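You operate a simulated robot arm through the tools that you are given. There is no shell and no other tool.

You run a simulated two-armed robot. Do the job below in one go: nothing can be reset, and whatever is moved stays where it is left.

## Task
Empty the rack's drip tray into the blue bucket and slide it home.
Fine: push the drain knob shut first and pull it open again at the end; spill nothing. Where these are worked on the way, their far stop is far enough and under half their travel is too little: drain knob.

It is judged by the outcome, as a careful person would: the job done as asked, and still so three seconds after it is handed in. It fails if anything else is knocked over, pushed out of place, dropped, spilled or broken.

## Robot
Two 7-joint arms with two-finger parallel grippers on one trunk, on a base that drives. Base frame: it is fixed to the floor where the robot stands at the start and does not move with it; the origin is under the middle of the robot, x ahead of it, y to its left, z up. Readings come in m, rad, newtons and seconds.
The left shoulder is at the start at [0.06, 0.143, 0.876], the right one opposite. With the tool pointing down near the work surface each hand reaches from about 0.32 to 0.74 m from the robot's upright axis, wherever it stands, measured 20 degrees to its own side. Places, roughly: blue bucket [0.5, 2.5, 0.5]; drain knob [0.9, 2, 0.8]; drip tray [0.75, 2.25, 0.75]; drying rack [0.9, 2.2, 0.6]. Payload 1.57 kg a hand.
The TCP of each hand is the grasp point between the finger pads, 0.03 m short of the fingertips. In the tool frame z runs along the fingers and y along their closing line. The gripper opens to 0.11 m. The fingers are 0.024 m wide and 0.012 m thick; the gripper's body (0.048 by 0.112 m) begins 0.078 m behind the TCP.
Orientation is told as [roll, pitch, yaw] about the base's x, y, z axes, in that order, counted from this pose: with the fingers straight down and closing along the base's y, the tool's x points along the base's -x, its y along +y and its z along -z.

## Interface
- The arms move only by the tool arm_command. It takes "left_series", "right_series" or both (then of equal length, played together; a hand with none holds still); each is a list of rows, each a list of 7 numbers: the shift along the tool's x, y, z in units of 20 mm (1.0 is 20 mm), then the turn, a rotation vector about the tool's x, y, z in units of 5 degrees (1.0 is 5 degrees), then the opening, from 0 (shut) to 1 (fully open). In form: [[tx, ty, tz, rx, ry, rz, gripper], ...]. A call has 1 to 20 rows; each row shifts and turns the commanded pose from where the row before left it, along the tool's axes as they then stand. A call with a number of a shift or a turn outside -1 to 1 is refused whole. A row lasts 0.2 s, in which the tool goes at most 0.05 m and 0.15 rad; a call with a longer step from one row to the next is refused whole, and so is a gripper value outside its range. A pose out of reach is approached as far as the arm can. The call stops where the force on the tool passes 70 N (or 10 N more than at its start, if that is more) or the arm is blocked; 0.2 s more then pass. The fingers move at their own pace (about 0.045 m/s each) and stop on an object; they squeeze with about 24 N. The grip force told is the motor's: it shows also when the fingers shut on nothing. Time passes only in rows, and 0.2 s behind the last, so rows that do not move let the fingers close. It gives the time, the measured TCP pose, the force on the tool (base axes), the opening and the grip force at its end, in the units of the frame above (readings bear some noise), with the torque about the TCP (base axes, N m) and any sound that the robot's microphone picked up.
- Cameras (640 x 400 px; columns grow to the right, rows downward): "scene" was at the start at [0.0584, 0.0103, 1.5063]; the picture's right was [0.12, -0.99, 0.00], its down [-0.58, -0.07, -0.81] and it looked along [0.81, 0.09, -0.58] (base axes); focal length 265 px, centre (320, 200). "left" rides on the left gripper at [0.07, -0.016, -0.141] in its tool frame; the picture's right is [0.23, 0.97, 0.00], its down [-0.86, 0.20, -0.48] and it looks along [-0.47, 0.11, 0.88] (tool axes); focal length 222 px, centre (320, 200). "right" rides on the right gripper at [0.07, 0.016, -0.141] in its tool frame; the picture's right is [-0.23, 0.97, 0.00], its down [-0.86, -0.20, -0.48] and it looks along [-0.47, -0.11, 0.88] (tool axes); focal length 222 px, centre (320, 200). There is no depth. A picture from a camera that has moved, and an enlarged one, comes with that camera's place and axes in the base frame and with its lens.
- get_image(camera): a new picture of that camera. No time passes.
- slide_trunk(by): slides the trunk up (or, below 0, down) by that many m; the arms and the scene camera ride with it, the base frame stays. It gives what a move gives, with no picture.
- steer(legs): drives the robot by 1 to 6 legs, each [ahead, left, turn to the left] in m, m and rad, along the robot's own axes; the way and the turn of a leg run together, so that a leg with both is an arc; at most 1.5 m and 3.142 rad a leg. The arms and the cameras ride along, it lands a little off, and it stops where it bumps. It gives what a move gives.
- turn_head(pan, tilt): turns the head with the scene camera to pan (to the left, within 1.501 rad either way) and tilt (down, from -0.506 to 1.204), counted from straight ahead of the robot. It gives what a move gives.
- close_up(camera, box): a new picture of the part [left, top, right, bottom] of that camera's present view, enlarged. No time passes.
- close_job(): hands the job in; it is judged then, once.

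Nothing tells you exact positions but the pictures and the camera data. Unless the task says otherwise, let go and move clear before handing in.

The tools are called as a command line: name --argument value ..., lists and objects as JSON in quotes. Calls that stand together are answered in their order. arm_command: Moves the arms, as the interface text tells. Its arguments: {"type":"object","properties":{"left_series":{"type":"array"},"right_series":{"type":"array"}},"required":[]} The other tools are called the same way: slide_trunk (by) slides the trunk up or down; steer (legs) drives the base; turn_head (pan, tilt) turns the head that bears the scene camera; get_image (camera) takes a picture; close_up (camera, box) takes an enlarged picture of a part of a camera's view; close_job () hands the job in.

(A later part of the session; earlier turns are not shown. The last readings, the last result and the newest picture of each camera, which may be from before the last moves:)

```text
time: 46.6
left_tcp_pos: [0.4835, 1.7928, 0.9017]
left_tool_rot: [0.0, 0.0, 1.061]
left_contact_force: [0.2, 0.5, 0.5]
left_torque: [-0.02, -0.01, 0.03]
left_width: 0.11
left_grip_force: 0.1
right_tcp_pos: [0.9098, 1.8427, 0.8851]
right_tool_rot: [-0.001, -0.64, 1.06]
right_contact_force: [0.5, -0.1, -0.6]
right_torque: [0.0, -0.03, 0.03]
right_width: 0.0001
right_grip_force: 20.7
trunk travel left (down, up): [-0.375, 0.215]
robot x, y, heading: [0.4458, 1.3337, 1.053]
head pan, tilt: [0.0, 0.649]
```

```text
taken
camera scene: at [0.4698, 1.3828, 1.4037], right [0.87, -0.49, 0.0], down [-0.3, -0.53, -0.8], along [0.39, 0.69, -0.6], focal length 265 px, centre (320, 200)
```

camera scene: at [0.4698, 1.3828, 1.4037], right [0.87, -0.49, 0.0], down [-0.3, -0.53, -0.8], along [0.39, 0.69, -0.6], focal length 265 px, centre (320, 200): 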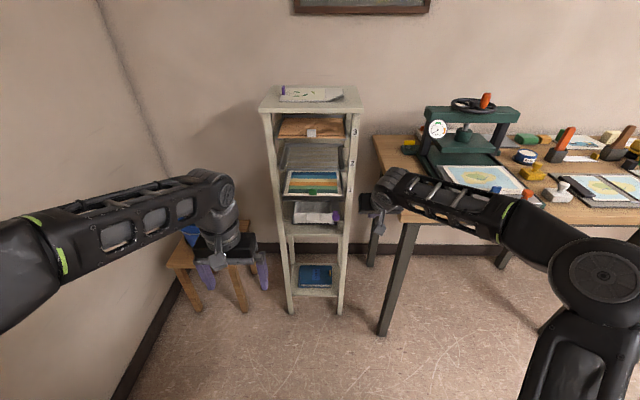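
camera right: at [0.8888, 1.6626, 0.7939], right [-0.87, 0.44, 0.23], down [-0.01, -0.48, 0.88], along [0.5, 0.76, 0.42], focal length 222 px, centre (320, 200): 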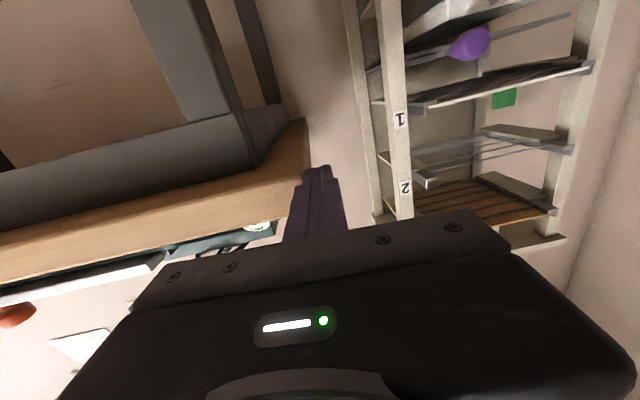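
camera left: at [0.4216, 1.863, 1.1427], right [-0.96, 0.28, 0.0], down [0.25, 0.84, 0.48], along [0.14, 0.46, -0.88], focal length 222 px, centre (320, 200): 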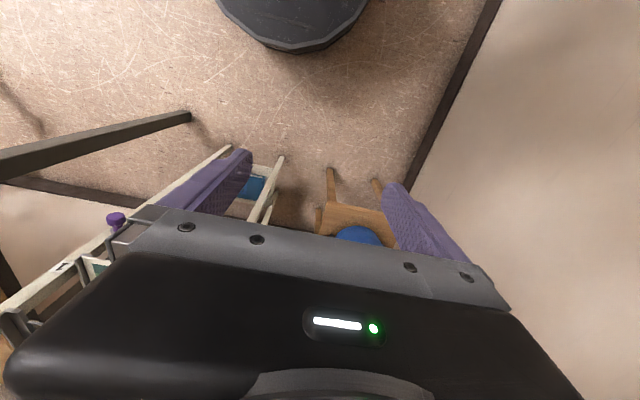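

arm_command --right_series '[[0, 0, 0, 0, -1, 0, 0], [0, 0, 0, 0, -1, 0, 0], [0, 0, 0, 0, -1, 0, 0], [0, 0, 0, 0, -1, 0, 0], [0, 0, 0, 0, -1, 0, 0], [0, 0, 0, 0, -1, 0, 0], [0, 0, 0, 0, -1, 0, 0]]'

get_image --camera "scene"

```text
time: 48.2
left_tcp_pos: [0.4835, 1.7931, 0.9024]
left_tool_rot: [0.0, 0.0, 1.059]
left_contact_force: [0.5, 0.0, 0.2]
left_torque: [0.0, 0.03, -0.01]
left_width: 0.1098
left_grip_force: 0.1
right_tcp_pos: [0.9091, 1.8444, 0.8881]
right_tool_rot: [0.003, -1.252, 1.056]
right_contact_force: [-0.5, 0.6, -0.1]
right_torque: [0.01, 0.01, 0.0]
right_width: 0.0002
right_grip_force: 20.7
trunk travel left (down, up): [-0.375, 0.215]
robot x, y, heading: [0.4415, 1.3303, 1.058]
head pan, tilt: [0.0, 0.649]
```

```text
taken
camera scene: at [0.4699, 1.3826, 1.4037], right [0.87, -0.49, 0.0], down [-0.3, -0.53, -0.8], along [0.39, 0.69, -0.6], focal length 265 px, centre (320, 200)
```

scene: 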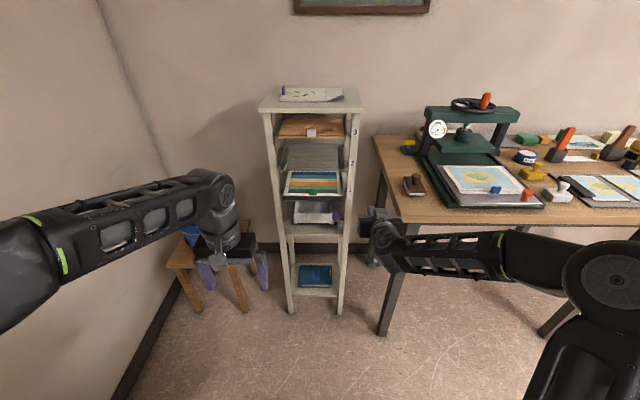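

arm_command --right_series '[[0, 0, 0, 0, -1, 0, 0], [0, 0, 0, 0, -1, 0, 0], [0, 0, 0, 0, -1, 0, 0], [0, 0, 0, 0, -0.65, 0, 0], [0.8, 0, 0, 0, 0, 0, 0], [0.8, 0, 0, 0, 0, 0, 0], [0.8, 0, 0, 0, 0, 0, 0], [0.8, 0, 0, 0, 0, 0, 0], [0.8, 0, 0, 0, 0, 0, 0]]'

get_image --camera "scene"

get_image --camera "right"

```text
time: 50.2
left_tcp_pos: [0.4845, 1.7915, 0.9022]
left_tool_rot: [0.0, 0.0, 1.059]
left_contact_force: [0.0, -0.2, 0.4]
left_torque: [0.0, -0.03, 0.02]
left_width: 0.1102
left_grip_force: 0.0
right_tcp_pos: [0.909, 1.8435, 0.8868]
right_tool_rot: [-0.001, -1.378, 1.06]
right_contact_force: [-0.5, 0.1, -0.3]
right_torque: [0.01, -0.01, 0.03]
right_width: 0.0
right_grip_force: 20.5
right hand out of reach, approached as far as the arm can: row 3, 4, 5, 6, 7, 8, 9
trunk travel left (down, up): [-0.375, 0.215]
robot x, y, heading: [0.4419, 1.3287, 1.058]
head pan, tilt: [0.0, 0.649]
```

```text
taken
camera scene: at [0.4697, 1.3826, 1.4037], right [0.87, -0.49, 0.0], down [-0.3, -0.53, -0.8], along [0.39, 0.69, -0.6], focal length 265 px, centre (320, 200)
```

scene: 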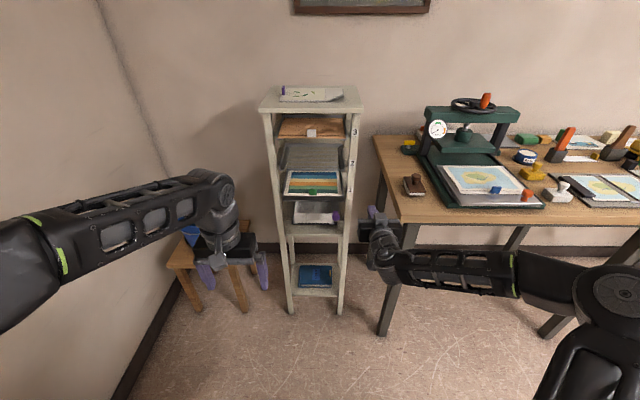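

```text
taken
camera right: at [0.8213, 1.7188, 0.846], right [-0.83, 0.52, 0.22], down [0.02, -0.36, 0.93], along [0.56, 0.78, 0.29], focal length 222 px, centre (320, 200)
```

right: 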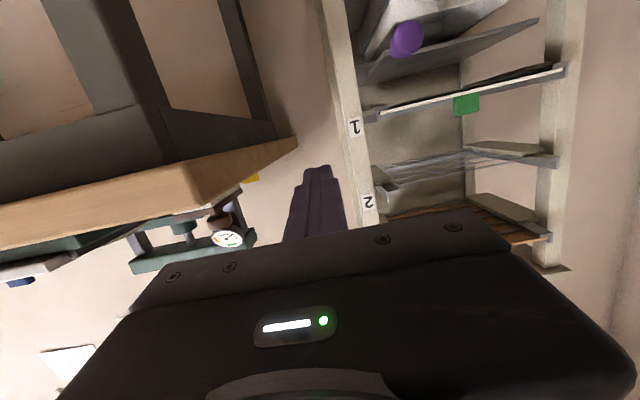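

The wrist limit keeps the hand at about 79° and it won't go lower by arm; the trunk can lower it instead. I'll slide the trunk down 8 cm, then bring the hand left in front of the knob.

slide_trunk --by -0.085

arm_command --right_series '[[0, 1, 0, 0, 0, 0, 0], [0, 1, 0, 0, 0, 0, 0], [0, 1, 0, 0, 0, 0, 0], [0, 1, 0, 0, 0, 0, 0], [0, 1, 0, 0, 0, 0, 0]]'

get_image --camera "scene"

get_image --camera "right"

```text
time: 51.4
left_tcp_pos: [0.4838, 1.7925, 0.8167]
left_tool_rot: [0.002, 0.0, 1.059]
left_contact_force: [0.3, 0.5, -0.3]
left_torque: [0.03, 0.02, 0.03]
left_width: 0.1101
left_grip_force: 0.0
right_tcp_pos: [0.9089, 1.8438, 0.802]
right_tool_rot: [-0.001, -1.38, 1.058]
right_contact_force: [-0.3, 0.3, -0.2]
right_torque: [0.02, -0.02, -0.03]
right_width: 0.0
right_grip_force: 21.1
trunk travel left (down, up): [-0.29, 0.3]
robot x, y, heading: [0.4338, 1.3313, 1.062]
head pan, tilt: [0.0, 0.649]
```

```text
time: 52.6
left_tcp_pos: [0.4842, 1.7917, 0.8176]
left_tool_rot: [0.001, 0.0, 1.06]
left_contact_force: [0.6, -0.4, 0.8]
left_torque: [-0.03, 0.01, 0.02]
left_width: 0.1101
left_grip_force: 0.0
right_tcp_pos: [0.8217, 1.8916, 0.803]
right_tool_rot: [-0.003, -1.379, 1.061]
right_contact_force: [-0.2, -0.5, 0.0]
right_torque: [0.01, -0.02, -0.01]
right_width: 0.0
right_grip_force: 21.9
trunk travel left (down, up): [-0.29, 0.3]
robot x, y, heading: [0.4433, 1.3329, 1.06]
head pan, tilt: [0.0, 0.649]
```

```text
taken
camera scene: at [0.4696, 1.3826, 1.3187], right [0.87, -0.49, 0.0], down [-0.3, -0.53, -0.8], along [0.39, 0.69, -0.6], focal length 265 px, centre (320, 200)
```

scene: 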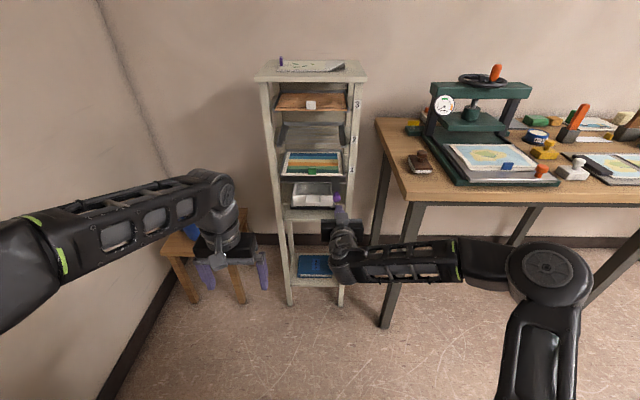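

```text
taken
camera right: at [0.7334, 1.7681, 0.7615], right [-0.83, 0.52, 0.22], down [0.02, -0.36, 0.93], along [0.56, 0.78, 0.29], focal length 222 px, centre (320, 200)
```

right: 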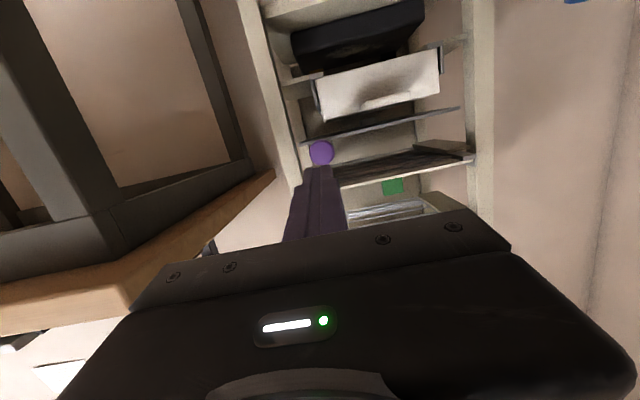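

close_up --camera "scene" --box '[290, 170, 370, 220]'

close_up --camera "right" --box '[270, 80, 390, 200]'

```text
8.00 times, centred on (330, 195) of scene
camera zoom: at [0.4696, 1.3826, 1.3187], right [0.87, -0.49, 0.0], down [-0.3, -0.53, -0.8], along [0.39, 0.69, -0.6], focal length 2118 px, centre (240, 240)
```

zoom: 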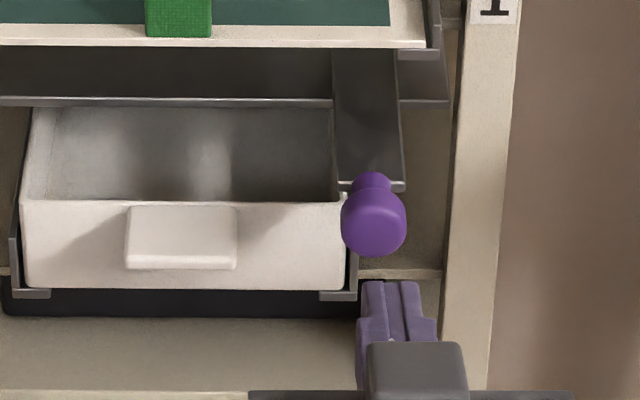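

```text
3.33 times, centred on (330, 140) of right
camera zoom: at [0.7334, 1.7681, 0.7615], right [-0.83, 0.52, 0.22], down [0.02, -0.36, 0.93], along [0.56, 0.78, 0.29], focal length 740 px, centre (287, 400)
```

zoom: 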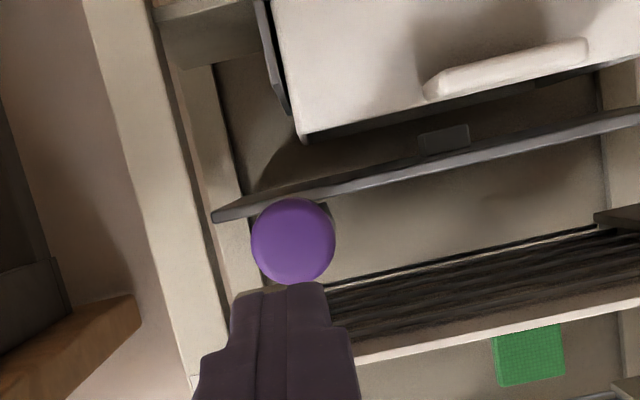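

The knob centre triangulates to about (0.870, 1.981, 0.784), right in line with the fingertips, about 6 cm ahead of them. I'll advance toward it and then push it in gently.

arm_command --right_series '[[0, 0, 0.5, 0, 0, 0, 0], [0, 0, 0.5, 0, 0, 0, 0], [0, 0, 0.5, 0, 0, 0, 0], [0, 0, 0.5, 0, 0, 0, 0], [0, 0, 0.5, 0, 0, 0, 0]]'

close_up --camera "scene" --box '[290, 170, 370, 220]'

close_up --camera "right" --box '[270, 80, 390, 200]'

```text
time: 53.8
left_tcp_pos: [0.4846, 1.7921, 0.8183]
left_tool_rot: [0.0, 0.001, 1.06]
left_contact_force: [-0.4, 0.2, -0.3]
left_torque: [0.0, -0.01, 0.01]
left_width: 0.11
left_grip_force: 0.0
right_tcp_pos: [0.8465, 1.9342, 0.7908]
right_tool_rot: [0.0, -1.38, 1.061]
right_contact_force: [0.1, -0.5, -0.3]
right_torque: [-0.02, 0.01, 0.0]
right_width: 0.0
right_grip_force: 21.4
trunk travel left (down, up): [-0.29, 0.3]
robot x, y, heading: [0.4403, 1.3338, 1.058]
head pan, tilt: [0.0, 0.649]
```

```text
8.00 times, centred on (330, 195) of scene
camera zoom: at [0.4697, 1.3826, 1.3187], right [0.87, -0.49, 0.0], down [-0.3, -0.53, -0.8], along [0.39, 0.69, -0.6], focal length 2118 px, centre (240, 240)
```

zoom: 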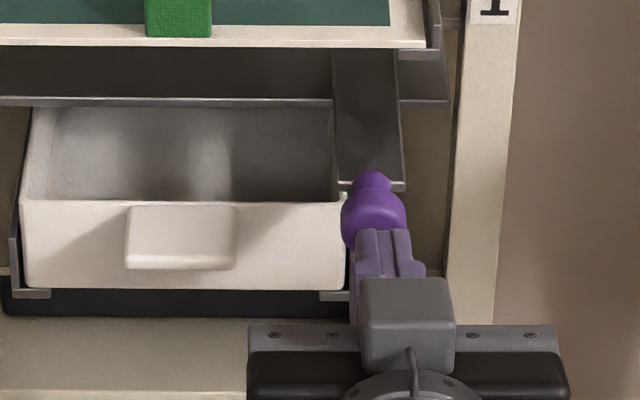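

```text
3.33 times, centred on (330, 140) of right
camera zoom: at [0.7573, 1.8104, 0.7505], right [-0.83, 0.51, 0.22], down [0.02, -0.36, 0.93], along [0.56, 0.78, 0.29], focal length 740 px, centre (287, 400)
```

zoom: 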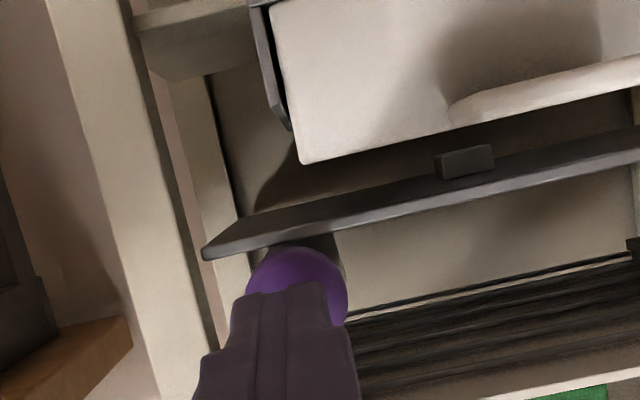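

arm_command --right_series '[[0, 0.15, 0.3, 0, 0, 0, 0], [-0.06, 0, 0.3, 0, 0, 0, 0], [-0.06, 0, 0.3, 0, 0, 0, 0], [-0.06, 0, 0.3, 0, 0, 0, 0], [-0.06, 0, 0.3, 0, 0, 0, 0]]'

close_up --camera "scene" --box '[290, 170, 370, 220]'

```text
time: 55.0
left_tcp_pos: [0.4849, 1.7935, 0.8172]
left_tool_rot: [0.0, -0.001, 1.06]
left_contact_force: [-0.4, 0.1, -0.3]
left_torque: [0.01, 0.02, -0.01]
left_width: 0.1101
left_grip_force: 0.1
right_tcp_pos: [0.8581, 1.964, 0.7904]
right_tool_rot: [-0.004, -1.379, 1.062]
right_contact_force: [0.0, -0.6, 0.1]
right_torque: [0.0, 0.01, 0.03]
right_width: 0.0
right_grip_force: 20.6
trunk travel left (down, up): [-0.29, 0.3]
robot x, y, heading: [0.4423, 1.3352, 1.058]
head pan, tilt: [0.0, 0.649]
```

```text
8.00 times, centred on (330, 195) of scene
camera zoom: at [0.4696, 1.3826, 1.3187], right [0.87, -0.49, 0.0], down [-0.3, -0.53, -0.8], along [0.39, 0.69, -0.6], focal length 2118 px, centre (240, 240)
```

zoom: 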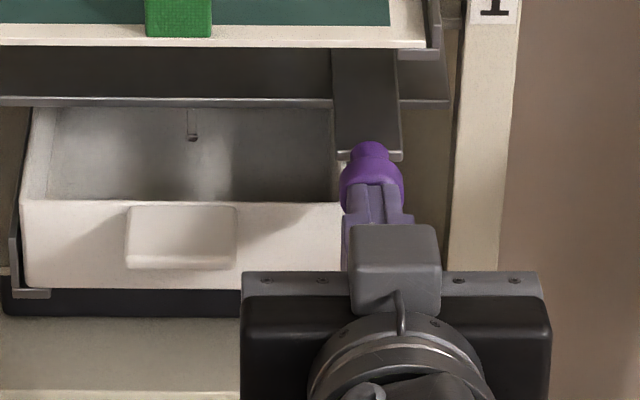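

The knob is sliding in and no force has built up yet; continuing to push.

arm_command --right_series '[[-0.06, 0, 0.3, 0, 0, 0, 0], [-0.06, 0, 0.3, 0, 0, 0, 0], [-0.06, 0, 0.3, 0, 0, 0, 0], [-0.06, 0, 0.3, 0, 0, 0, 0]]'

close_up --camera "scene" --box '[290, 170, 370, 220]'

```text
time: 56.0
left_tcp_pos: [0.4824, 1.7886, 0.8199]
left_tool_rot: [0.002, -0.005, 1.058]
left_contact_force: [0.0, 0.2, 0.0]
left_torque: [0.0, 0.0, -0.01]
left_width: 0.1099
left_grip_force: 0.1
right_tcp_pos: [0.8669, 1.9795, 0.7909]
right_tool_rot: [0.003, -1.377, 1.06]
right_contact_force: [-22.0, -50.1, -0.9]
right_torque: [0.14, -0.33, -0.28]
right_width: 0.0
right_grip_force: 21.0
trunk travel left (down, up): [-0.29, 0.3]
robot x, y, heading: [0.4411, 1.3285, 1.058]
head pan, tilt: [0.0, 0.649]
```

```text
8.00 times, centred on (330, 195) of scene
camera zoom: at [0.4673, 1.3768, 1.3189], right [0.87, -0.49, 0.0], down [-0.29, -0.52, -0.8], along [0.39, 0.7, -0.6], focal length 2118 px, centre (240, 240)
```

zoom: 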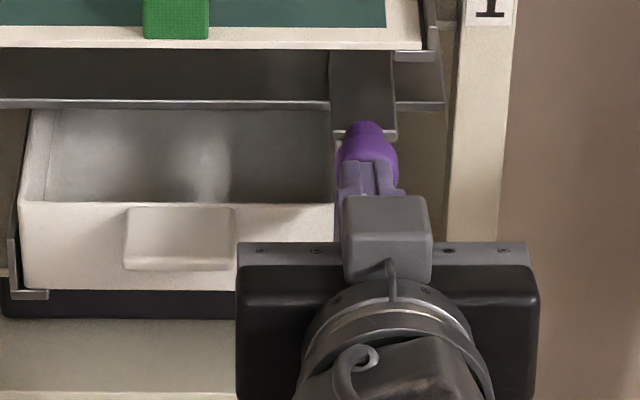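

The knob stopped firmly after about 4 cm of travel — shut. I'll back the right hand off, move it right and clear.

arm_command --right_series '[[0, 0, -0.3, 0, 0, 0, 0], [0, 0, -0.7, 0, 0, 0, 0], [0, 0, -1, 0, 0, 0, 0], [0, 0, -1, 0, 0, 0, 0], [0, 0, -1, 0, 0, 0, 0], [0, 0, -1, 0, 0, 0, 0], [0, -1, 0, 0, 0, 0, 0], [0, -1, 0, 0, 0, 0, 0], [0, -1, 0, 0, 0, 0, 0], [0, -1, 0, 0, 0, 0, 0], [0, -1, 0, 0, 0, 0, 0], [0, -1, 0, 0, 0, 0, 0]]'

get_image --camera "scene"

close_up --camera "scene" --box '[280, 165, 370, 225]'

```text
time: 58.6
left_tcp_pos: [0.4849, 1.7917, 0.8187]
left_tool_rot: [-0.001, -0.001, 1.06]
left_contact_force: [0.3, 0.1, 0.1]
left_torque: [0.01, 0.04, -0.04]
left_width: 0.1097
left_grip_force: 0.1
right_tcp_pos: [0.9287, 1.8388, 0.8117]
right_tool_rot: [0.009, -1.378, 1.052]
right_contact_force: [-0.1, 0.2, -0.4]
right_torque: [-0.02, 0.04, -0.02]
right_width: 0.0
right_grip_force: 21.4
trunk travel left (down, up): [-0.29, 0.3]
robot x, y, heading: [0.4426, 1.3319, 1.059]
head pan, tilt: [0.0, 0.649]
```

```text
taken
camera scene: at [0.4707, 1.3822, 1.3187], right [0.87, -0.49, 0.0], down [-0.3, -0.53, -0.8], along [0.39, 0.69, -0.6], focal length 265 px, centre (320, 200)
```

scene: 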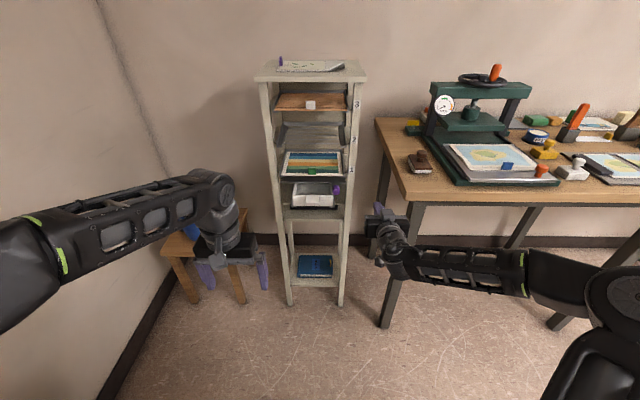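

```text
6.67 times, centred on (325, 195) of scene
camera zoom: at [0.4707, 1.3822, 1.3187], right [0.87, -0.49, 0.0], down [-0.3, -0.53, -0.8], along [0.39, 0.69, -0.6], focal length 1765 px, centre (287, 233)
```

zoom: 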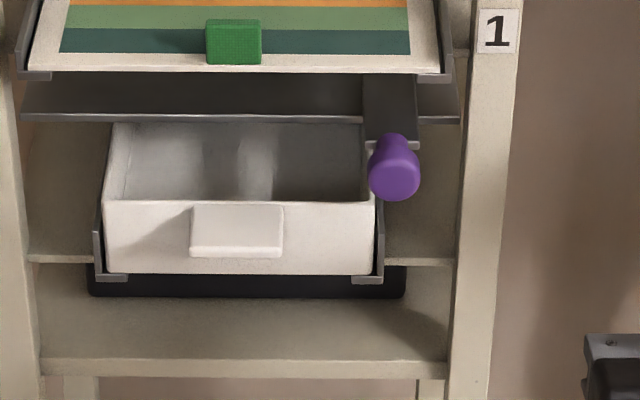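

The knob is shut. Now the left hand: move ahead clear of the rack and turn it to point forward, then roll it so the fingers close vertically for the tray's tab.

arm_command --left_series '[[-1, 0, 0, 0, 0, 0, 1], [-1, 0, 0, 0, 0, 0, 1], [-1, 0, 0, 0, 0, 0, 1], [-1, 0, -0.5, 0, 0, 0, 1], [-1, 0, -0.5, 0, 0, 0, 1], [-1, 0, -0.5, 0, 0, 0, 1], [-1, 0, -0.5, 0, 0, 0, 1], [-1, 0, -0.5, 0, 0, 0, 1], [-1, 0, -0.5, 0, 0, 0, 1], [-1, 0, 0, 0, 0, 0, 1]]'

arm_command --left_series '[[0, 0, 0, 0, -1, 0, 1], [0, 0, 0, 0, -1, 0, 1], [0, 0, 0, 0, -1, 0, 1], [0, 0, 0, 0, -1, 0, 1], [0, 0, 0, 0, -1, 0, 1], [0, 0, 0, 0, -1, 0, 1], [0, 0, 0, 0, -1, 0, 1], [0, 0, 0, 0, -1, 0, 1], [0, 0, 0, 0, -1, 0, 1], [0, 0, 0, 0, -1, 0, 1], [0, 0, 0, 0, -1, 0, 1], [0, 0, 0, 0, -1, 0, 1], [0, 0, 0, 0, -1, 0, 1], [0, 0, 0, 0, -1, 0, 1]]'

get_image --camera "scene"

```text
time: 60.8
left_tcp_pos: [0.5461, 1.9093, 0.8474]
left_tool_rot: [0.001, -0.002, 1.061]
left_contact_force: [-0.8, 0.3, 0.1]
left_torque: [-0.02, -0.04, -0.03]
left_width: 0.11
left_grip_force: 0.0
left hand out of reach, approached as far as the arm can: row 7, 8, 9, 10
right_tcp_pos: [0.927, 1.8386, 0.813]
right_tool_rot: [-0.001, -1.38, 1.06]
right_contact_force: [0.9, -0.3, 1.2]
right_torque: [-0.01, -0.02, -0.06]
right_width: 0.0001
right_grip_force: 21.7
trunk travel left (down, up): [-0.29, 0.3]
robot x, y, heading: [0.444, 1.3309, 1.057]
head pan, tilt: [0.0, 0.649]
```

```text
time: 63.8
left_tcp_pos: [0.5468, 1.9063, 0.8478]
left_tool_rot: [0.0, -1.223, 1.059]
left_contact_force: [-0.7, 0.5, -0.2]
left_torque: [0.05, -0.01, -0.02]
left_width: 0.1098
left_grip_force: 0.0
right_tcp_pos: [0.9279, 1.838, 0.8119]
right_tool_rot: [0.0, -1.379, 1.058]
right_contact_force: [0.0, -0.1, -0.2]
right_torque: [-0.02, -0.01, -0.03]
right_width: 0.0
right_grip_force: 21.7
trunk travel left (down, up): [-0.29, 0.3]
robot x, y, heading: [0.4431, 1.335, 1.06]
head pan, tilt: [0.0, 0.649]
```

```text
taken
camera scene: at [0.4697, 1.3826, 1.3187], right [0.87, -0.49, 0.0], down [-0.3, -0.53, -0.8], along [0.39, 0.69, -0.6], focal length 265 px, centre (320, 200)
```

scene: 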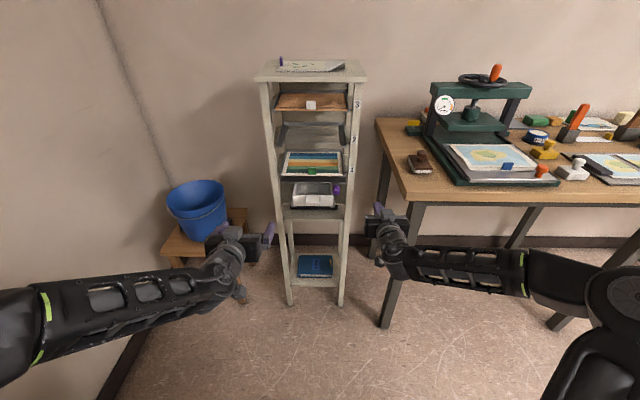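

Left hand is at 70° forward and the bucket is now in clear view. I'll finish the pitch while moving ahead, then roll the hand by 90°.

arm_command --left_series '[[-0.3, 0, 0.9, 0, -1, 0, 1], [-0.25, 0, 0.95, 0, -1, 0, 1], [-0.15, 0, 0.95, 0, -1, 0, 1], [-0.1, 0, 1, 0, -0.8, 0, 1]]'

arm_command --left_series '[[0, 0, 0, 0, 0, 1, 0.6], [0, 0, 0, 0, 0, 1, 0.6], [0, 0, 0, 0, 0, 1, 0.6], [0, 0, 0, 0, 0, 1, 0.6], [0, 0, 0, 0, 0, 1, 0.6], [0, 0, 0, 0, 0, 1, 0.6], [0, 0, 0, 0, 0, 1, 0.6], [0, 0, 0, 0, 0, 1, 0.6], [0, 0, 0, 0, 0, 1, 0.6], [0, 0, 0, 0, 0, 1, 0.6], [0, 0, 0, 0, 0, 1, 0.6], [0, 0, 0, 0, 0, 1, 0.6], [0, 0, 0, 0, 0, 1, 0.6], [0, 0, 0, 0, 0, 1, 0.6], [0, 0, 0, 0, 0, 1, 0.6], [0, 0, 0, 0, 0, 1, 0.6], [0, 0, 0, 0, 0, 1, 0.6], [0, 0, 0, 0, 0, 1, 0.6]]'

get_image --camera "scene"

get_image --camera "left"

```text
time: 64.8
left_tcp_pos: [0.5794, 1.9311, 0.8207]
left_tool_rot: [0.249, -1.331, 0.778]
left_contact_force: [-0.2, -0.5, -0.8]
left_torque: [0.0, -0.02, 0.0]
left_width: 0.1099
left_grip_force: 0.2
left hand out of reach, approached as far as the arm can: row 2, 3, 4
right_tcp_pos: [0.9261, 1.8385, 0.8126]
right_tool_rot: [-0.002, -1.379, 1.061]
right_contact_force: [0.7, 0.0, -0.3]
right_torque: [0.01, 0.0, -0.03]
right_width: 0.0003
right_grip_force: 21.3
trunk travel left (down, up): [-0.29, 0.3]
robot x, y, heading: [0.4419, 1.329, 1.058]
head pan, tilt: [0.0, 0.649]
```

```text
time: 68.6
left_tcp_pos: [0.5767, 1.944, 0.8328]
left_tool_rot: [1.388, 0.04, -0.527]
left_contact_force: [-0.4, 0.4, 0.5]
left_torque: [0.02, 0.01, 0.0]
left_width: 0.066
left_grip_force: 0.1
right_tcp_pos: [0.927, 1.839, 0.8117]
right_tool_rot: [0.0, -1.379, 1.057]
right_contact_force: [-0.2, 0.5, -0.2]
right_torque: [0.01, 0.0, 0.02]
right_width: 0.0002
right_grip_force: 21.5
trunk travel left (down, up): [-0.29, 0.3]
robot x, y, heading: [0.4418, 1.333, 1.058]
head pan, tilt: [0.0, 0.649]
```

```text
taken
camera scene: at [0.4697, 1.3826, 1.3187], right [0.87, -0.49, 0.0], down [-0.3, -0.53, -0.8], along [0.39, 0.69, -0.6], focal length 265 px, centre (320, 200)
```

scene: 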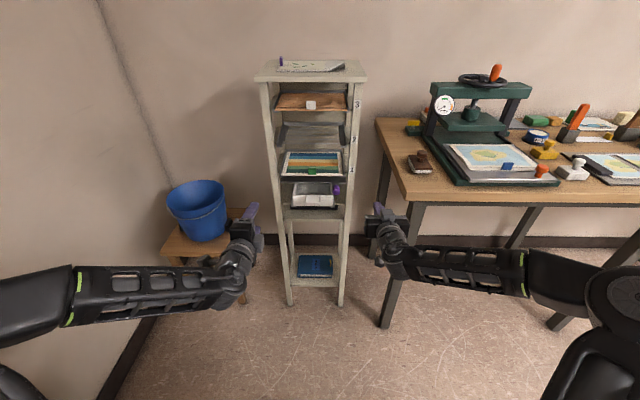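

```text
taken
camera left: at [0.4445, 1.8569, 0.8443], right [-0.07, 0.25, 0.97], down [0.53, -0.81, 0.25], along [0.85, 0.53, -0.07], focal length 222 px, centre (320, 200)
```

left: 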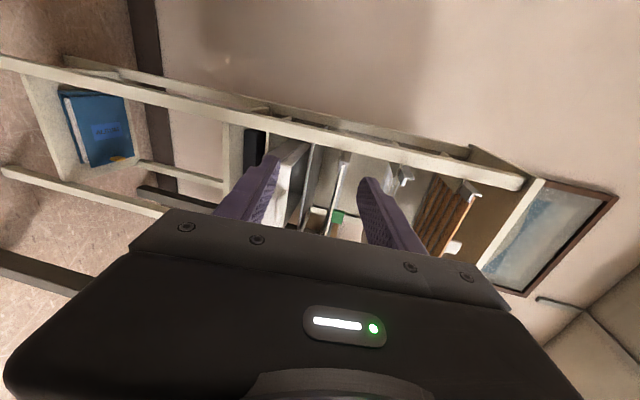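

The left hand now closes vertically and points forward, about 10° nose-down. I'll level it, lower the trunk to the tab's height, and look through the hand camera.

arm_command --left_series '[[0, 0, 0, -0.7, 0, -0.15, 0.6], [0, 0, 0, -0.7, 0, -0.15, 0.6], [0, 0, 0, -0.7, 0, -0.15, 0.6]]'

slide_trunk --by -0.12

get_image --camera "scene"

get_image --camera "left"

```text
time: 69.4
left_tcp_pos: [0.5752, 1.9452, 0.8322]
left_tool_rot: [1.39, 0.039, -0.528]
left_contact_force: [0.2, -0.3, -0.2]
left_torque: [0.01, 0.01, 0.02]
left_width: 0.066
left_grip_force: 0.1
left hand out of reach, approached as far as the arm can: row 1, 2, 3
right_tcp_pos: [0.9272, 1.8386, 0.8131]
right_tool_rot: [0.0, -1.379, 1.058]
right_contact_force: [0.1, 0.7, 0.0]
right_torque: [0.01, 0.03, 0.0]
right_width: 0.0
right_grip_force: 21.6
trunk travel left (down, up): [-0.29, 0.3]
robot x, y, heading: [0.441, 1.3366, 1.064]
head pan, tilt: [0.0, 0.649]
```

```text
time: 70.9
left_tcp_pos: [0.5763, 1.9448, 0.7126]
left_tool_rot: [1.389, 0.038, -0.526]
left_contact_force: [0.8, -0.9, -0.3]
left_torque: [0.0, -0.01, -0.01]
left_width: 0.0657
left_grip_force: 0.0
right_tcp_pos: [0.9268, 1.8379, 0.6925]
right_tool_rot: [0.0, -1.379, 1.057]
right_contact_force: [-0.3, -0.2, -0.7]
right_torque: [-0.02, 0.01, 0.02]
right_width: 0.0
right_grip_force: 21.2
trunk travel left (down, up): [-0.17, 0.42]
robot x, y, heading: [0.4423, 1.3331, 1.06]
head pan, tilt: [0.0, 0.649]
```

```text
taken
camera scene: at [0.4697, 1.3825, 1.1988], right [0.87, -0.49, 0.0], down [-0.3, -0.53, -0.8], along [0.39, 0.69, -0.6], focal length 265 px, centre (320, 200)
```

scene: 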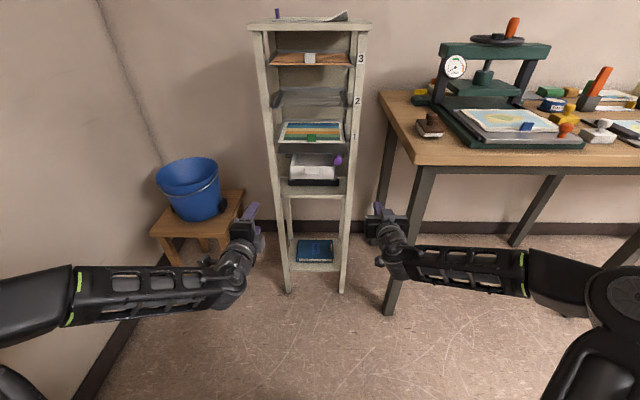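

```text
taken
camera left: at [0.4446, 1.8567, 0.7243], right [-0.08, 0.25, 0.97], down [0.53, -0.81, 0.25], along [0.85, 0.53, -0.07], focal length 222 px, centre (320, 200)
```

left: 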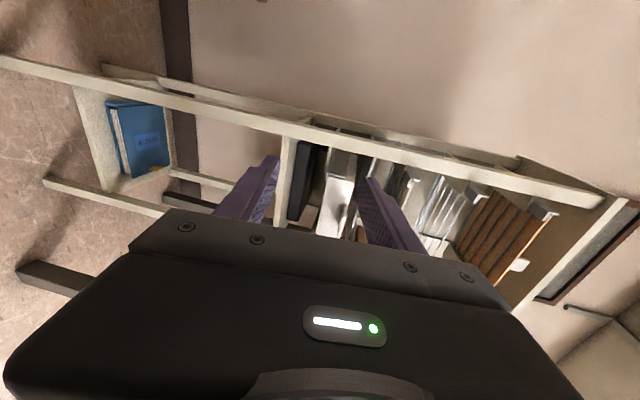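

arm_command --left_series '[[-0.9, 0.1, 0.6, 0, 0, 0, 0.6], [-0.9, 0.1, 0.6, 0, 0, 0, 0.6], [-0.9, 0.1, 0.6, 0, 0, 0, 0.6], [-0.9, 0.1, 0.6, 0, 0, 0, 0.6], [-0.9, 0.1, 0.6, 0, 0, 0, 0.6], [-0.9, 0.1, 0.6, 0, 0, 0, 0.6], [-0.9, 0.1, 0.6, 0, 0, 0, 0.6], [-0.9, 0.1, 0.6, 0, 0, 0, 0.6], [0, 0, 0, -0.7, 0, -0.15, 0.6], [0, 0, 0, -0.7, 0, -0.15, 0.6], [0, 0, 0, -0.7, 0, -0.15, 0.6]]'

get_image --camera "scene"

get_image --camera "left"

```text
time: 73.3
left_tcp_pos: [0.7507, 1.9569, 0.7062]
left_tool_rot: [1.572, 0.001, -0.525]
left_contact_force: [0.7, 0.2, 0.5]
left_torque: [0.01, 0.01, 0.01]
left_width: 0.066
left_grip_force: 0.1
right_tcp_pos: [0.9269, 1.8385, 0.6927]
right_tool_rot: [0.0, -1.378, 1.056]
right_contact_force: [-0.3, 0.2, 0.3]
right_torque: [0.0, 0.0, 0.01]
right_width: 0.0
right_grip_force: 21.2
trunk travel left (down, up): [-0.17, 0.42]
robot x, y, heading: [0.44, 1.3308, 1.062]
head pan, tilt: [0.0, 0.649]
```

```text
taken
camera scene: at [0.4697, 1.3826, 1.1987], right [0.87, -0.49, 0.0], down [-0.3, -0.53, -0.8], along [0.39, 0.69, -0.6], focal length 265 px, centre (320, 200)
```

scene: 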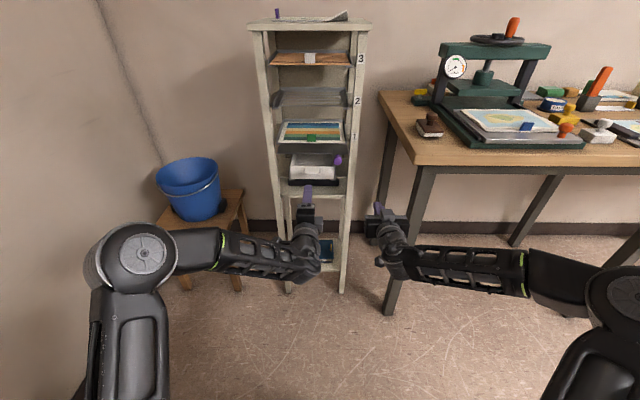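

```text
taken
camera left: at [0.6182, 1.8692, 0.6883], right [-0.2, 0.11, 0.97], down [0.5, -0.84, 0.2], along [0.84, 0.53, 0.11], focal length 222 px, centre (320, 200)
```

left: 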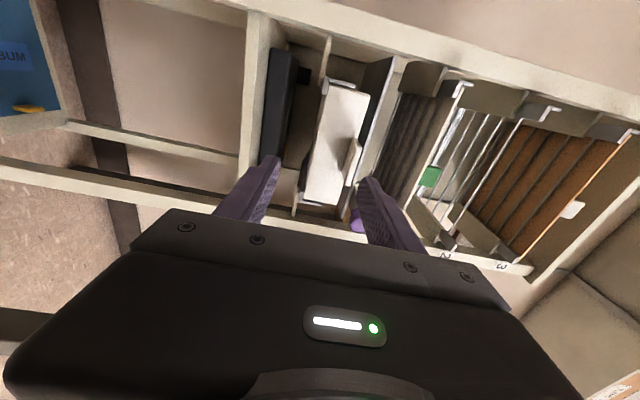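

close_up --camera "left" --box '[240, 40, 440, 240]'

close_up --camera "scene" --box '[270, 140, 370, 220]'

```text
2.00 times, centred on (340, 140) of left
camera zoom: at [0.6182, 1.8692, 0.6883], right [-0.2, 0.11, 0.97], down [0.5, -0.84, 0.2], along [0.84, 0.53, 0.11], focal length 444 px, centre (280, 320)
```

zoom: 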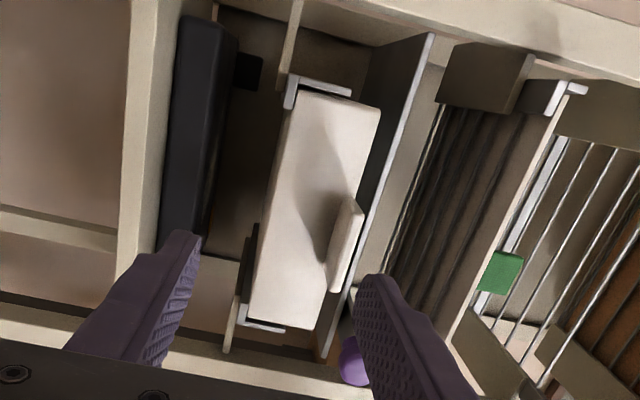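

```text
5.00 times, centred on (320, 180) of scene
camera zoom: at [0.4697, 1.3826, 1.1987], right [0.87, -0.49, 0.0], down [-0.3, -0.53, -0.8], along [0.39, 0.69, -0.6], focal length 1324 px, centre (320, 300)
```

zoom: 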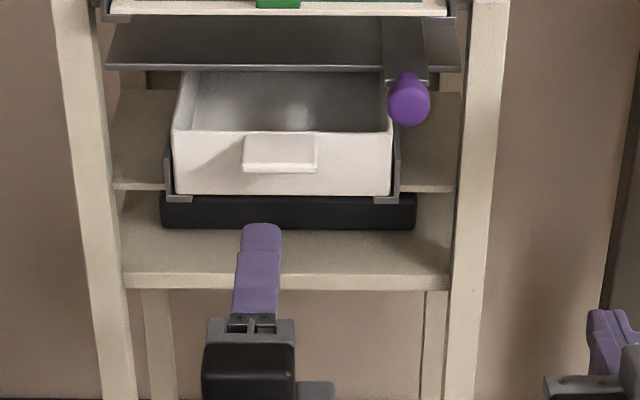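

Triangulating with the hand camera, the tab is at about (0.8175, 2.054, 0.747) — about 4 cm higher than the hand now. I'll raise the trunk by 4 cm, shift 1 cm right and check alignment.

slide_trunk --by 0.041

arm_command --left_series '[[-0.5, 0, 0, 0, 0, 0, 0.5], [0, 0, 0.5, 0, 0, 0, 0.5], [0, 0, 0.5, 0, 0, 0, 0.5]]'

close_up --camera "left" --box '[240, 40, 440, 240]'

close_up --camera "scene" --box '[270, 140, 370, 220]'

```text
time: 74.2
left_tcp_pos: [0.7491, 1.9568, 0.7456]
left_tool_rot: [1.57, 0.0, -0.525]
left_contact_force: [0.0, 0.2, -0.1]
left_torque: [-0.04, 0.04, -0.05]
left_width: 0.066
left_grip_force: 0.0
right_tcp_pos: [0.9263, 1.8383, 0.7332]
right_tool_rot: [0.001, -1.377, 1.058]
right_contact_force: [-0.4, 0.6, -0.7]
right_torque: [-0.01, -0.02, -0.03]
right_width: 0.0
right_grip_force: 21.2
trunk travel left (down, up): [-0.211, 0.379]
robot x, y, heading: [0.443, 1.3335, 1.054]
head pan, tilt: [0.0, 0.649]
```

```text
time: 75.0
left_tcp_pos: [0.768, 1.9704, 0.7477]
left_tool_rot: [1.572, 0.0, -0.523]
left_contact_force: [0.3, -0.6, -0.3]
left_torque: [0.03, 0.03, 0.01]
left_width: 0.0553
left_grip_force: 0.0
right_tcp_pos: [0.9275, 1.8387, 0.7328]
right_tool_rot: [0.0, -1.378, 1.058]
right_contact_force: [0.4, 0.1, -0.1]
right_torque: [0.01, -0.02, 0.03]
right_width: 0.0
right_grip_force: 21.4
trunk travel left (down, up): [-0.211, 0.379]
robot x, y, heading: [0.4401, 1.3315, 1.061]
head pan, tilt: [0.0, 0.649]
```

```text
2.00 times, centred on (340, 140) of left
camera zoom: at [0.6373, 1.8831, 0.7297], right [-0.2, 0.11, 0.97], down [0.5, -0.84, 0.2], along [0.84, 0.53, 0.11], focal length 444 px, centre (280, 320)
```

zoom: 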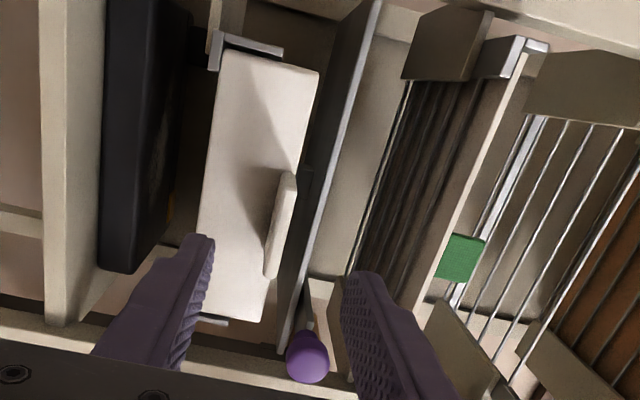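

```text
5.00 times, centred on (320, 180) of scene
camera zoom: at [0.4697, 1.3826, 1.2397], right [0.87, -0.49, 0.0], down [-0.3, -0.53, -0.8], along [0.39, 0.69, -0.6], focal length 1324 px, centre (320, 300)
```

zoom: 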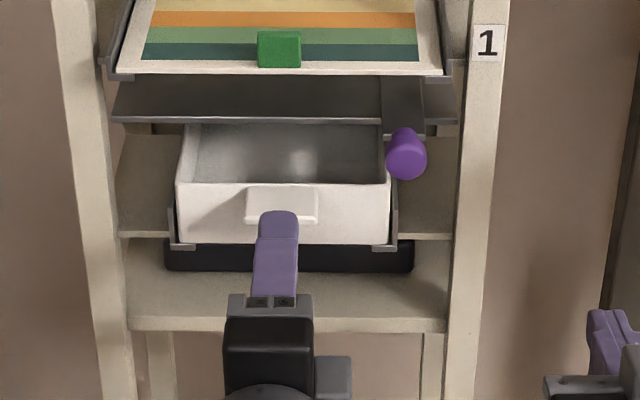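

The tab is at the mid-height of the fingers and centred. I'll advance 7.5 cm so the fingers straddle the tab.

arm_command --left_series '[[0, 0, 0.5, 0, 0, 0, 0.45], [0, 0, 0.5, 0, 0, 0, 0.4], [0, 0, 0.5, 0, 0, 0, 0.4], [0, 0, 0.5, 0, 0, 0, 0.4], [0, 0, 0.5, 0, 0, 0, 0.4], [0, 0, 0.5, 0, 0, 0, 0.4], [0, 0, 0.5, 0, 0, 0, 0.4]]'

close_up --camera "left" --box '[240, 80, 400, 240]'

close_up --camera "scene" --box '[270, 140, 370, 220]'

```text
time: 76.6
left_tcp_pos: [0.8027, 2.03, 0.7467]
left_tool_rot: [1.573, -0.001, -0.524]
left_contact_force: [-0.2, -0.3, -0.2]
left_torque: [0.03, 0.01, -0.01]
left_width: 0.0438
left_grip_force: 0.0
right_tcp_pos: [0.9281, 1.8383, 0.734]
right_tool_rot: [0.001, -1.379, 1.057]
right_contact_force: [0.2, 0.5, -1.0]
right_torque: [-0.01, -0.04, -0.03]
right_width: 0.0
right_grip_force: 21.3
trunk travel left (down, up): [-0.211, 0.379]
robot x, y, heading: [0.4397, 1.3332, 1.057]
head pan, tilt: [0.0, 0.649]
```

```text
2.50 times, centred on (320, 160) of left
camera zoom: at [0.671, 1.9417, 0.7295], right [-0.2, 0.11, 0.97], down [0.5, -0.84, 0.2], along [0.84, 0.53, 0.11], focal length 555 px, centre (320, 300)
```

zoom: 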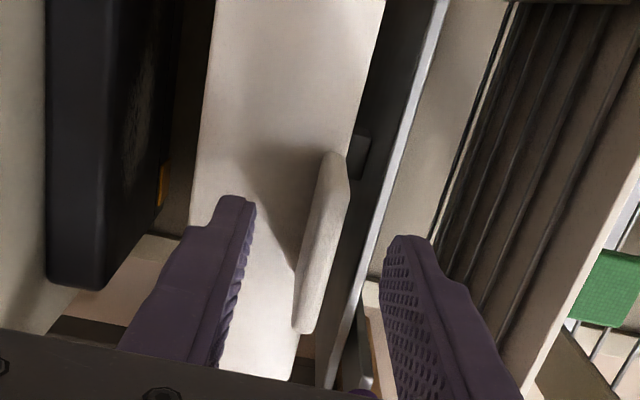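

```text
5.00 times, centred on (320, 180) of scene
camera zoom: at [0.4697, 1.3826, 1.2397], right [0.87, -0.49, 0.0], down [-0.3, -0.53, -0.8], along [0.39, 0.69, -0.6], focal length 1324 px, centre (320, 300)
```

zoom: 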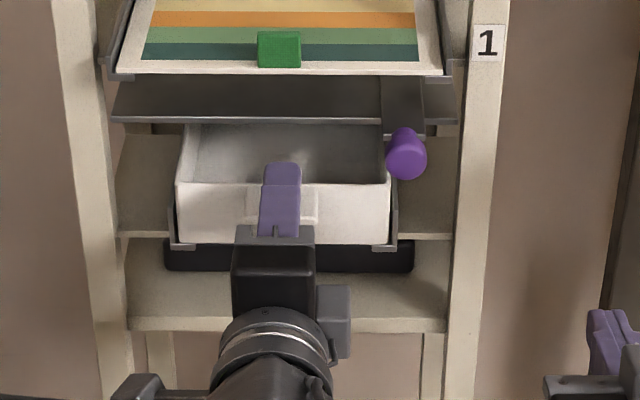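

arm_command --left_series '[[0, 0, 0.45, 0, 0, 0, 0.4], [0, 0, 0, 0, 0, 0, 0.2], [0, 0, 0, 0, 0, 0, 0.1], [0, 0, 0, 0, 0, 0, 0], [0, 0, 0, 0, 0, 0, 0], [0, 0, 0, 0, 0, 0, 0]]'

close_up --camera "left" --box '[240, 80, 400, 240]'

close_up --camera "scene" --box '[270, 140, 370, 220]'

```text
time: 78.0
left_tcp_pos: [0.8067, 2.0369, 0.7463]
left_tool_rot: [1.573, 0.0, -0.523]
left_contact_force: [1.0, 0.6, 1.9]
left_torque: [-0.06, 0.05, -0.06]
left_width: 0.0079
left_grip_force: 23.9
right_tcp_pos: [0.9274, 1.8379, 0.7329]
right_tool_rot: [0.001, -1.381, 1.058]
right_contact_force: [-0.3, 0.6, 0.2]
right_torque: [0.02, -0.03, -0.04]
right_width: 0.0
right_grip_force: 21.4
trunk travel left (down, up): [-0.211, 0.379]
robot x, y, heading: [0.4394, 1.335, 1.059]
head pan, tilt: [0.0, 0.649]
```

```text
2.50 times, centred on (320, 160) of left
camera zoom: at [0.6759, 1.9497, 0.7287], right [-0.2, 0.11, 0.97], down [0.5, -0.84, 0.2], along [0.84, 0.53, 0.11], focal length 555 px, centre (320, 300)
```

zoom: 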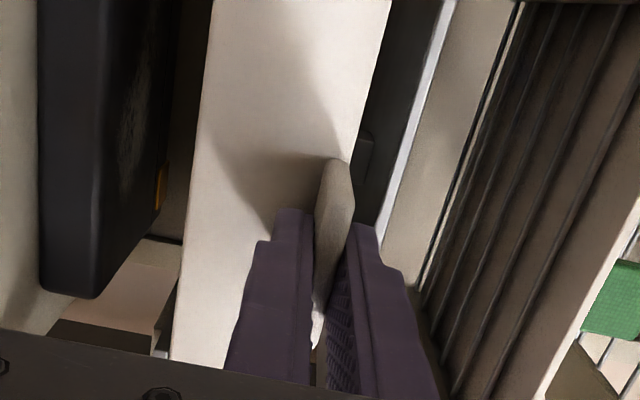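

```text
5.00 times, centred on (320, 180) of scene
camera zoom: at [0.4698, 1.3825, 1.2397], right [0.87, -0.49, 0.0], down [-0.3, -0.53, -0.8], along [0.39, 0.69, -0.6], focal length 1324 px, centre (320, 300)
```

zoom: 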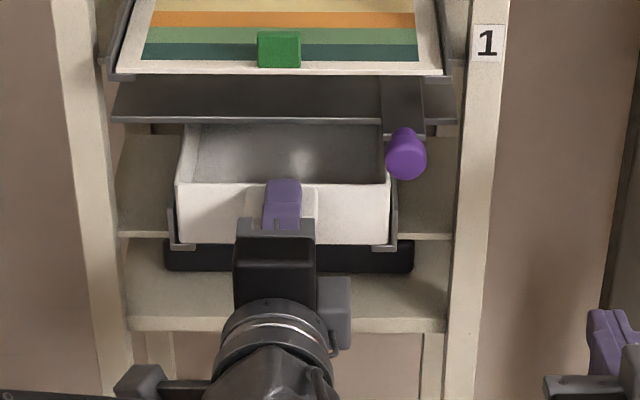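

The tab is gripped (8 mm thick). I'll now draw the tray out slowly and watch the force.

arm_command --left_series '[[0, 0, -0.1, 0, 0, 0, 0], [0, 0, -0.2, 0, 0, 0, 0], [0, 0, -0.3, 0, 0, 0, 0], [0, 0, -0.3, 0, 0, 0, 0], [0, 0, -0.3, 0, 0, 0, 0], [0, 0, -0.3, 0, 0, 0, 0], [0, 0, -0.2, 0, 0, 0, 0], [0, 0, -0.1, 0, 0, 0, 0]]'

close_up --camera "scene" --box '[260, 130, 380, 220]'

```text
time: 79.8
left_tcp_pos: [0.7887, 2.0064, 0.7463]
left_tool_rot: [1.569, -0.002, -0.523]
left_contact_force: [-0.1, 0.0, 0.1]
left_torque: [-0.07, 0.05, 0.04]
left_width: 0.0078
left_grip_force: 24.2
right_tcp_pos: [0.9277, 1.8382, 0.7323]
right_tool_rot: [0.0, -1.38, 1.057]
right_contact_force: [-1.0, -0.1, -1.0]
right_torque: [0.04, 0.04, 0.02]
right_width: 0.0
right_grip_force: 20.9
trunk travel left (down, up): [-0.211, 0.379]
robot x, y, heading: [0.4409, 1.3311, 1.062]
head pan, tilt: [0.0, 0.649]
```

```text
4.44 times, centred on (320, 175) of scene
camera zoom: at [0.4698, 1.3827, 1.2397], right [0.87, -0.49, 0.0], down [-0.3, -0.53, -0.8], along [0.39, 0.69, -0.6], focal length 1177 px, centre (320, 311)
```

zoom: 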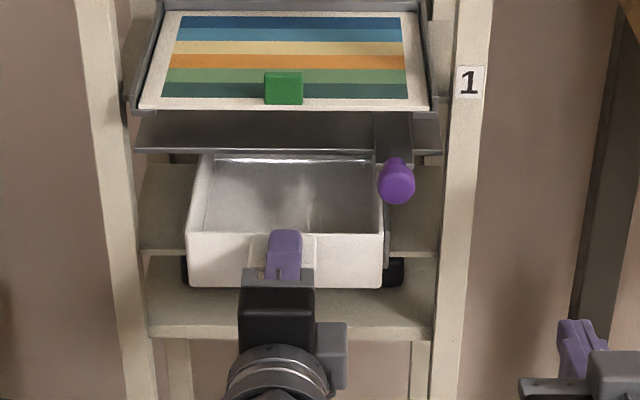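

The tray is only about 12 cm long, so it needs ~17 cm of pull to clear the funnel and knob. To give the arm more room I'll let go for a moment, lower the trunk with the hand raised to match, and test that the hand can retreat level.

arm_command --left_series '[[0, 0, 0, 0, 0, 0, 0.3], [0, 0, 0, 0, 0, 0, 0.3], [0, 0, 0, 0, 0, 0, 0.3], [0, 0, -0.5, 0, 0, 0, 0.3], [0, 0, -0.8, 0, 0, 0, 0.3], [0, 0, -0.8, 0, 0, 0, 0.3]]'

slide_trunk --by -0.1

arm_command --left_series '[[0, 1, 0, 0, 0, 0, 0.3], [0, 1, 0, 0, 0, 0, 0.3], [0, 1, 0, 0, 0, 0, 0.3], [0, 1, 0, 0, 0, 0, 0.3], [0, 1, 0, 0, 0, 0, 0.3]]'

get_image --camera "scene"

```text
time: 81.2
left_tcp_pos: [0.7689, 1.9693, 0.7457]
left_tool_rot: [1.571, 0.0, -0.523]
left_contact_force: [-0.4, -0.1, -0.3]
left_torque: [0.02, 0.0, -0.01]
left_width: 0.0329
left_grip_force: 0.1
right_tcp_pos: [0.928, 1.8398, 0.733]
right_tool_rot: [0.001, -1.378, 1.059]
right_contact_force: [0.7, 1.4, -0.7]
right_torque: [-0.02, -0.02, -0.04]
right_width: 0.0
right_grip_force: 21.0
trunk travel left (down, up): [-0.211, 0.379]
robot x, y, heading: [0.4427, 1.3342, 1.059]
head pan, tilt: [0.0, 0.649]
```

```text
time: 82.5
left_tcp_pos: [0.769, 1.9692, 0.6469]
left_tool_rot: [1.573, -0.001, -0.522]
left_contact_force: [0.2, -0.7, -0.2]
left_torque: [0.01, 0.01, -0.01]
left_width: 0.0332
left_grip_force: 0.0
right_tcp_pos: [0.9274, 1.8379, 0.6337]
right_tool_rot: [0.0, -1.378, 1.057]
right_contact_force: [0.4, -0.1, 0.5]
right_torque: [0.0, 0.02, -0.02]
right_width: 0.0
right_grip_force: 21.5
trunk travel left (down, up): [-0.111, 0.479]
robot x, y, heading: [0.4414, 1.3318, 1.056]
head pan, tilt: [0.0, 0.649]
```

```text
time: 83.7
left_tcp_pos: [0.7691, 1.9689, 0.7462]
left_tool_rot: [1.57, 0.001, -0.523]
left_contact_force: [-0.6, 0.0, -0.2]
left_torque: [0.02, 0.02, -0.03]
left_width: 0.033
left_grip_force: 0.0
right_tcp_pos: [0.9281, 1.8384, 0.6331]
right_tool_rot: [-0.001, -1.379, 1.057]
right_contact_force: [-0.3, -0.4, -0.2]
right_torque: [0.0, 0.03, -0.01]
right_width: 0.0
right_grip_force: 21.4
trunk travel left (down, up): [-0.111, 0.479]
robot x, y, heading: [0.4432, 1.3346, 1.061]
head pan, tilt: [0.0, 0.649]
```

```text
taken
camera scene: at [0.4698, 1.3826, 1.1397], right [0.87, -0.49, 0.0], down [-0.3, -0.53, -0.8], along [0.39, 0.69, -0.6], focal length 265 px, centre (320, 200)
```

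scene: 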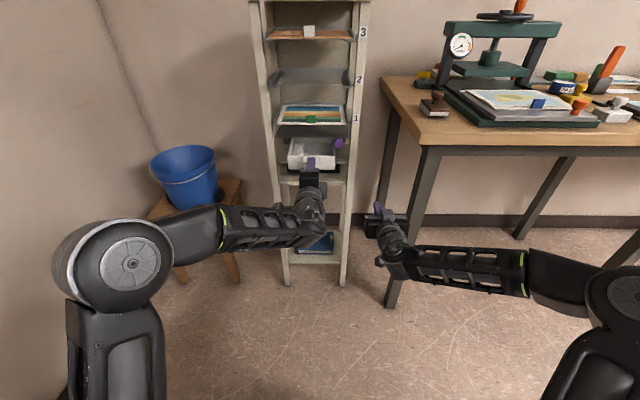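

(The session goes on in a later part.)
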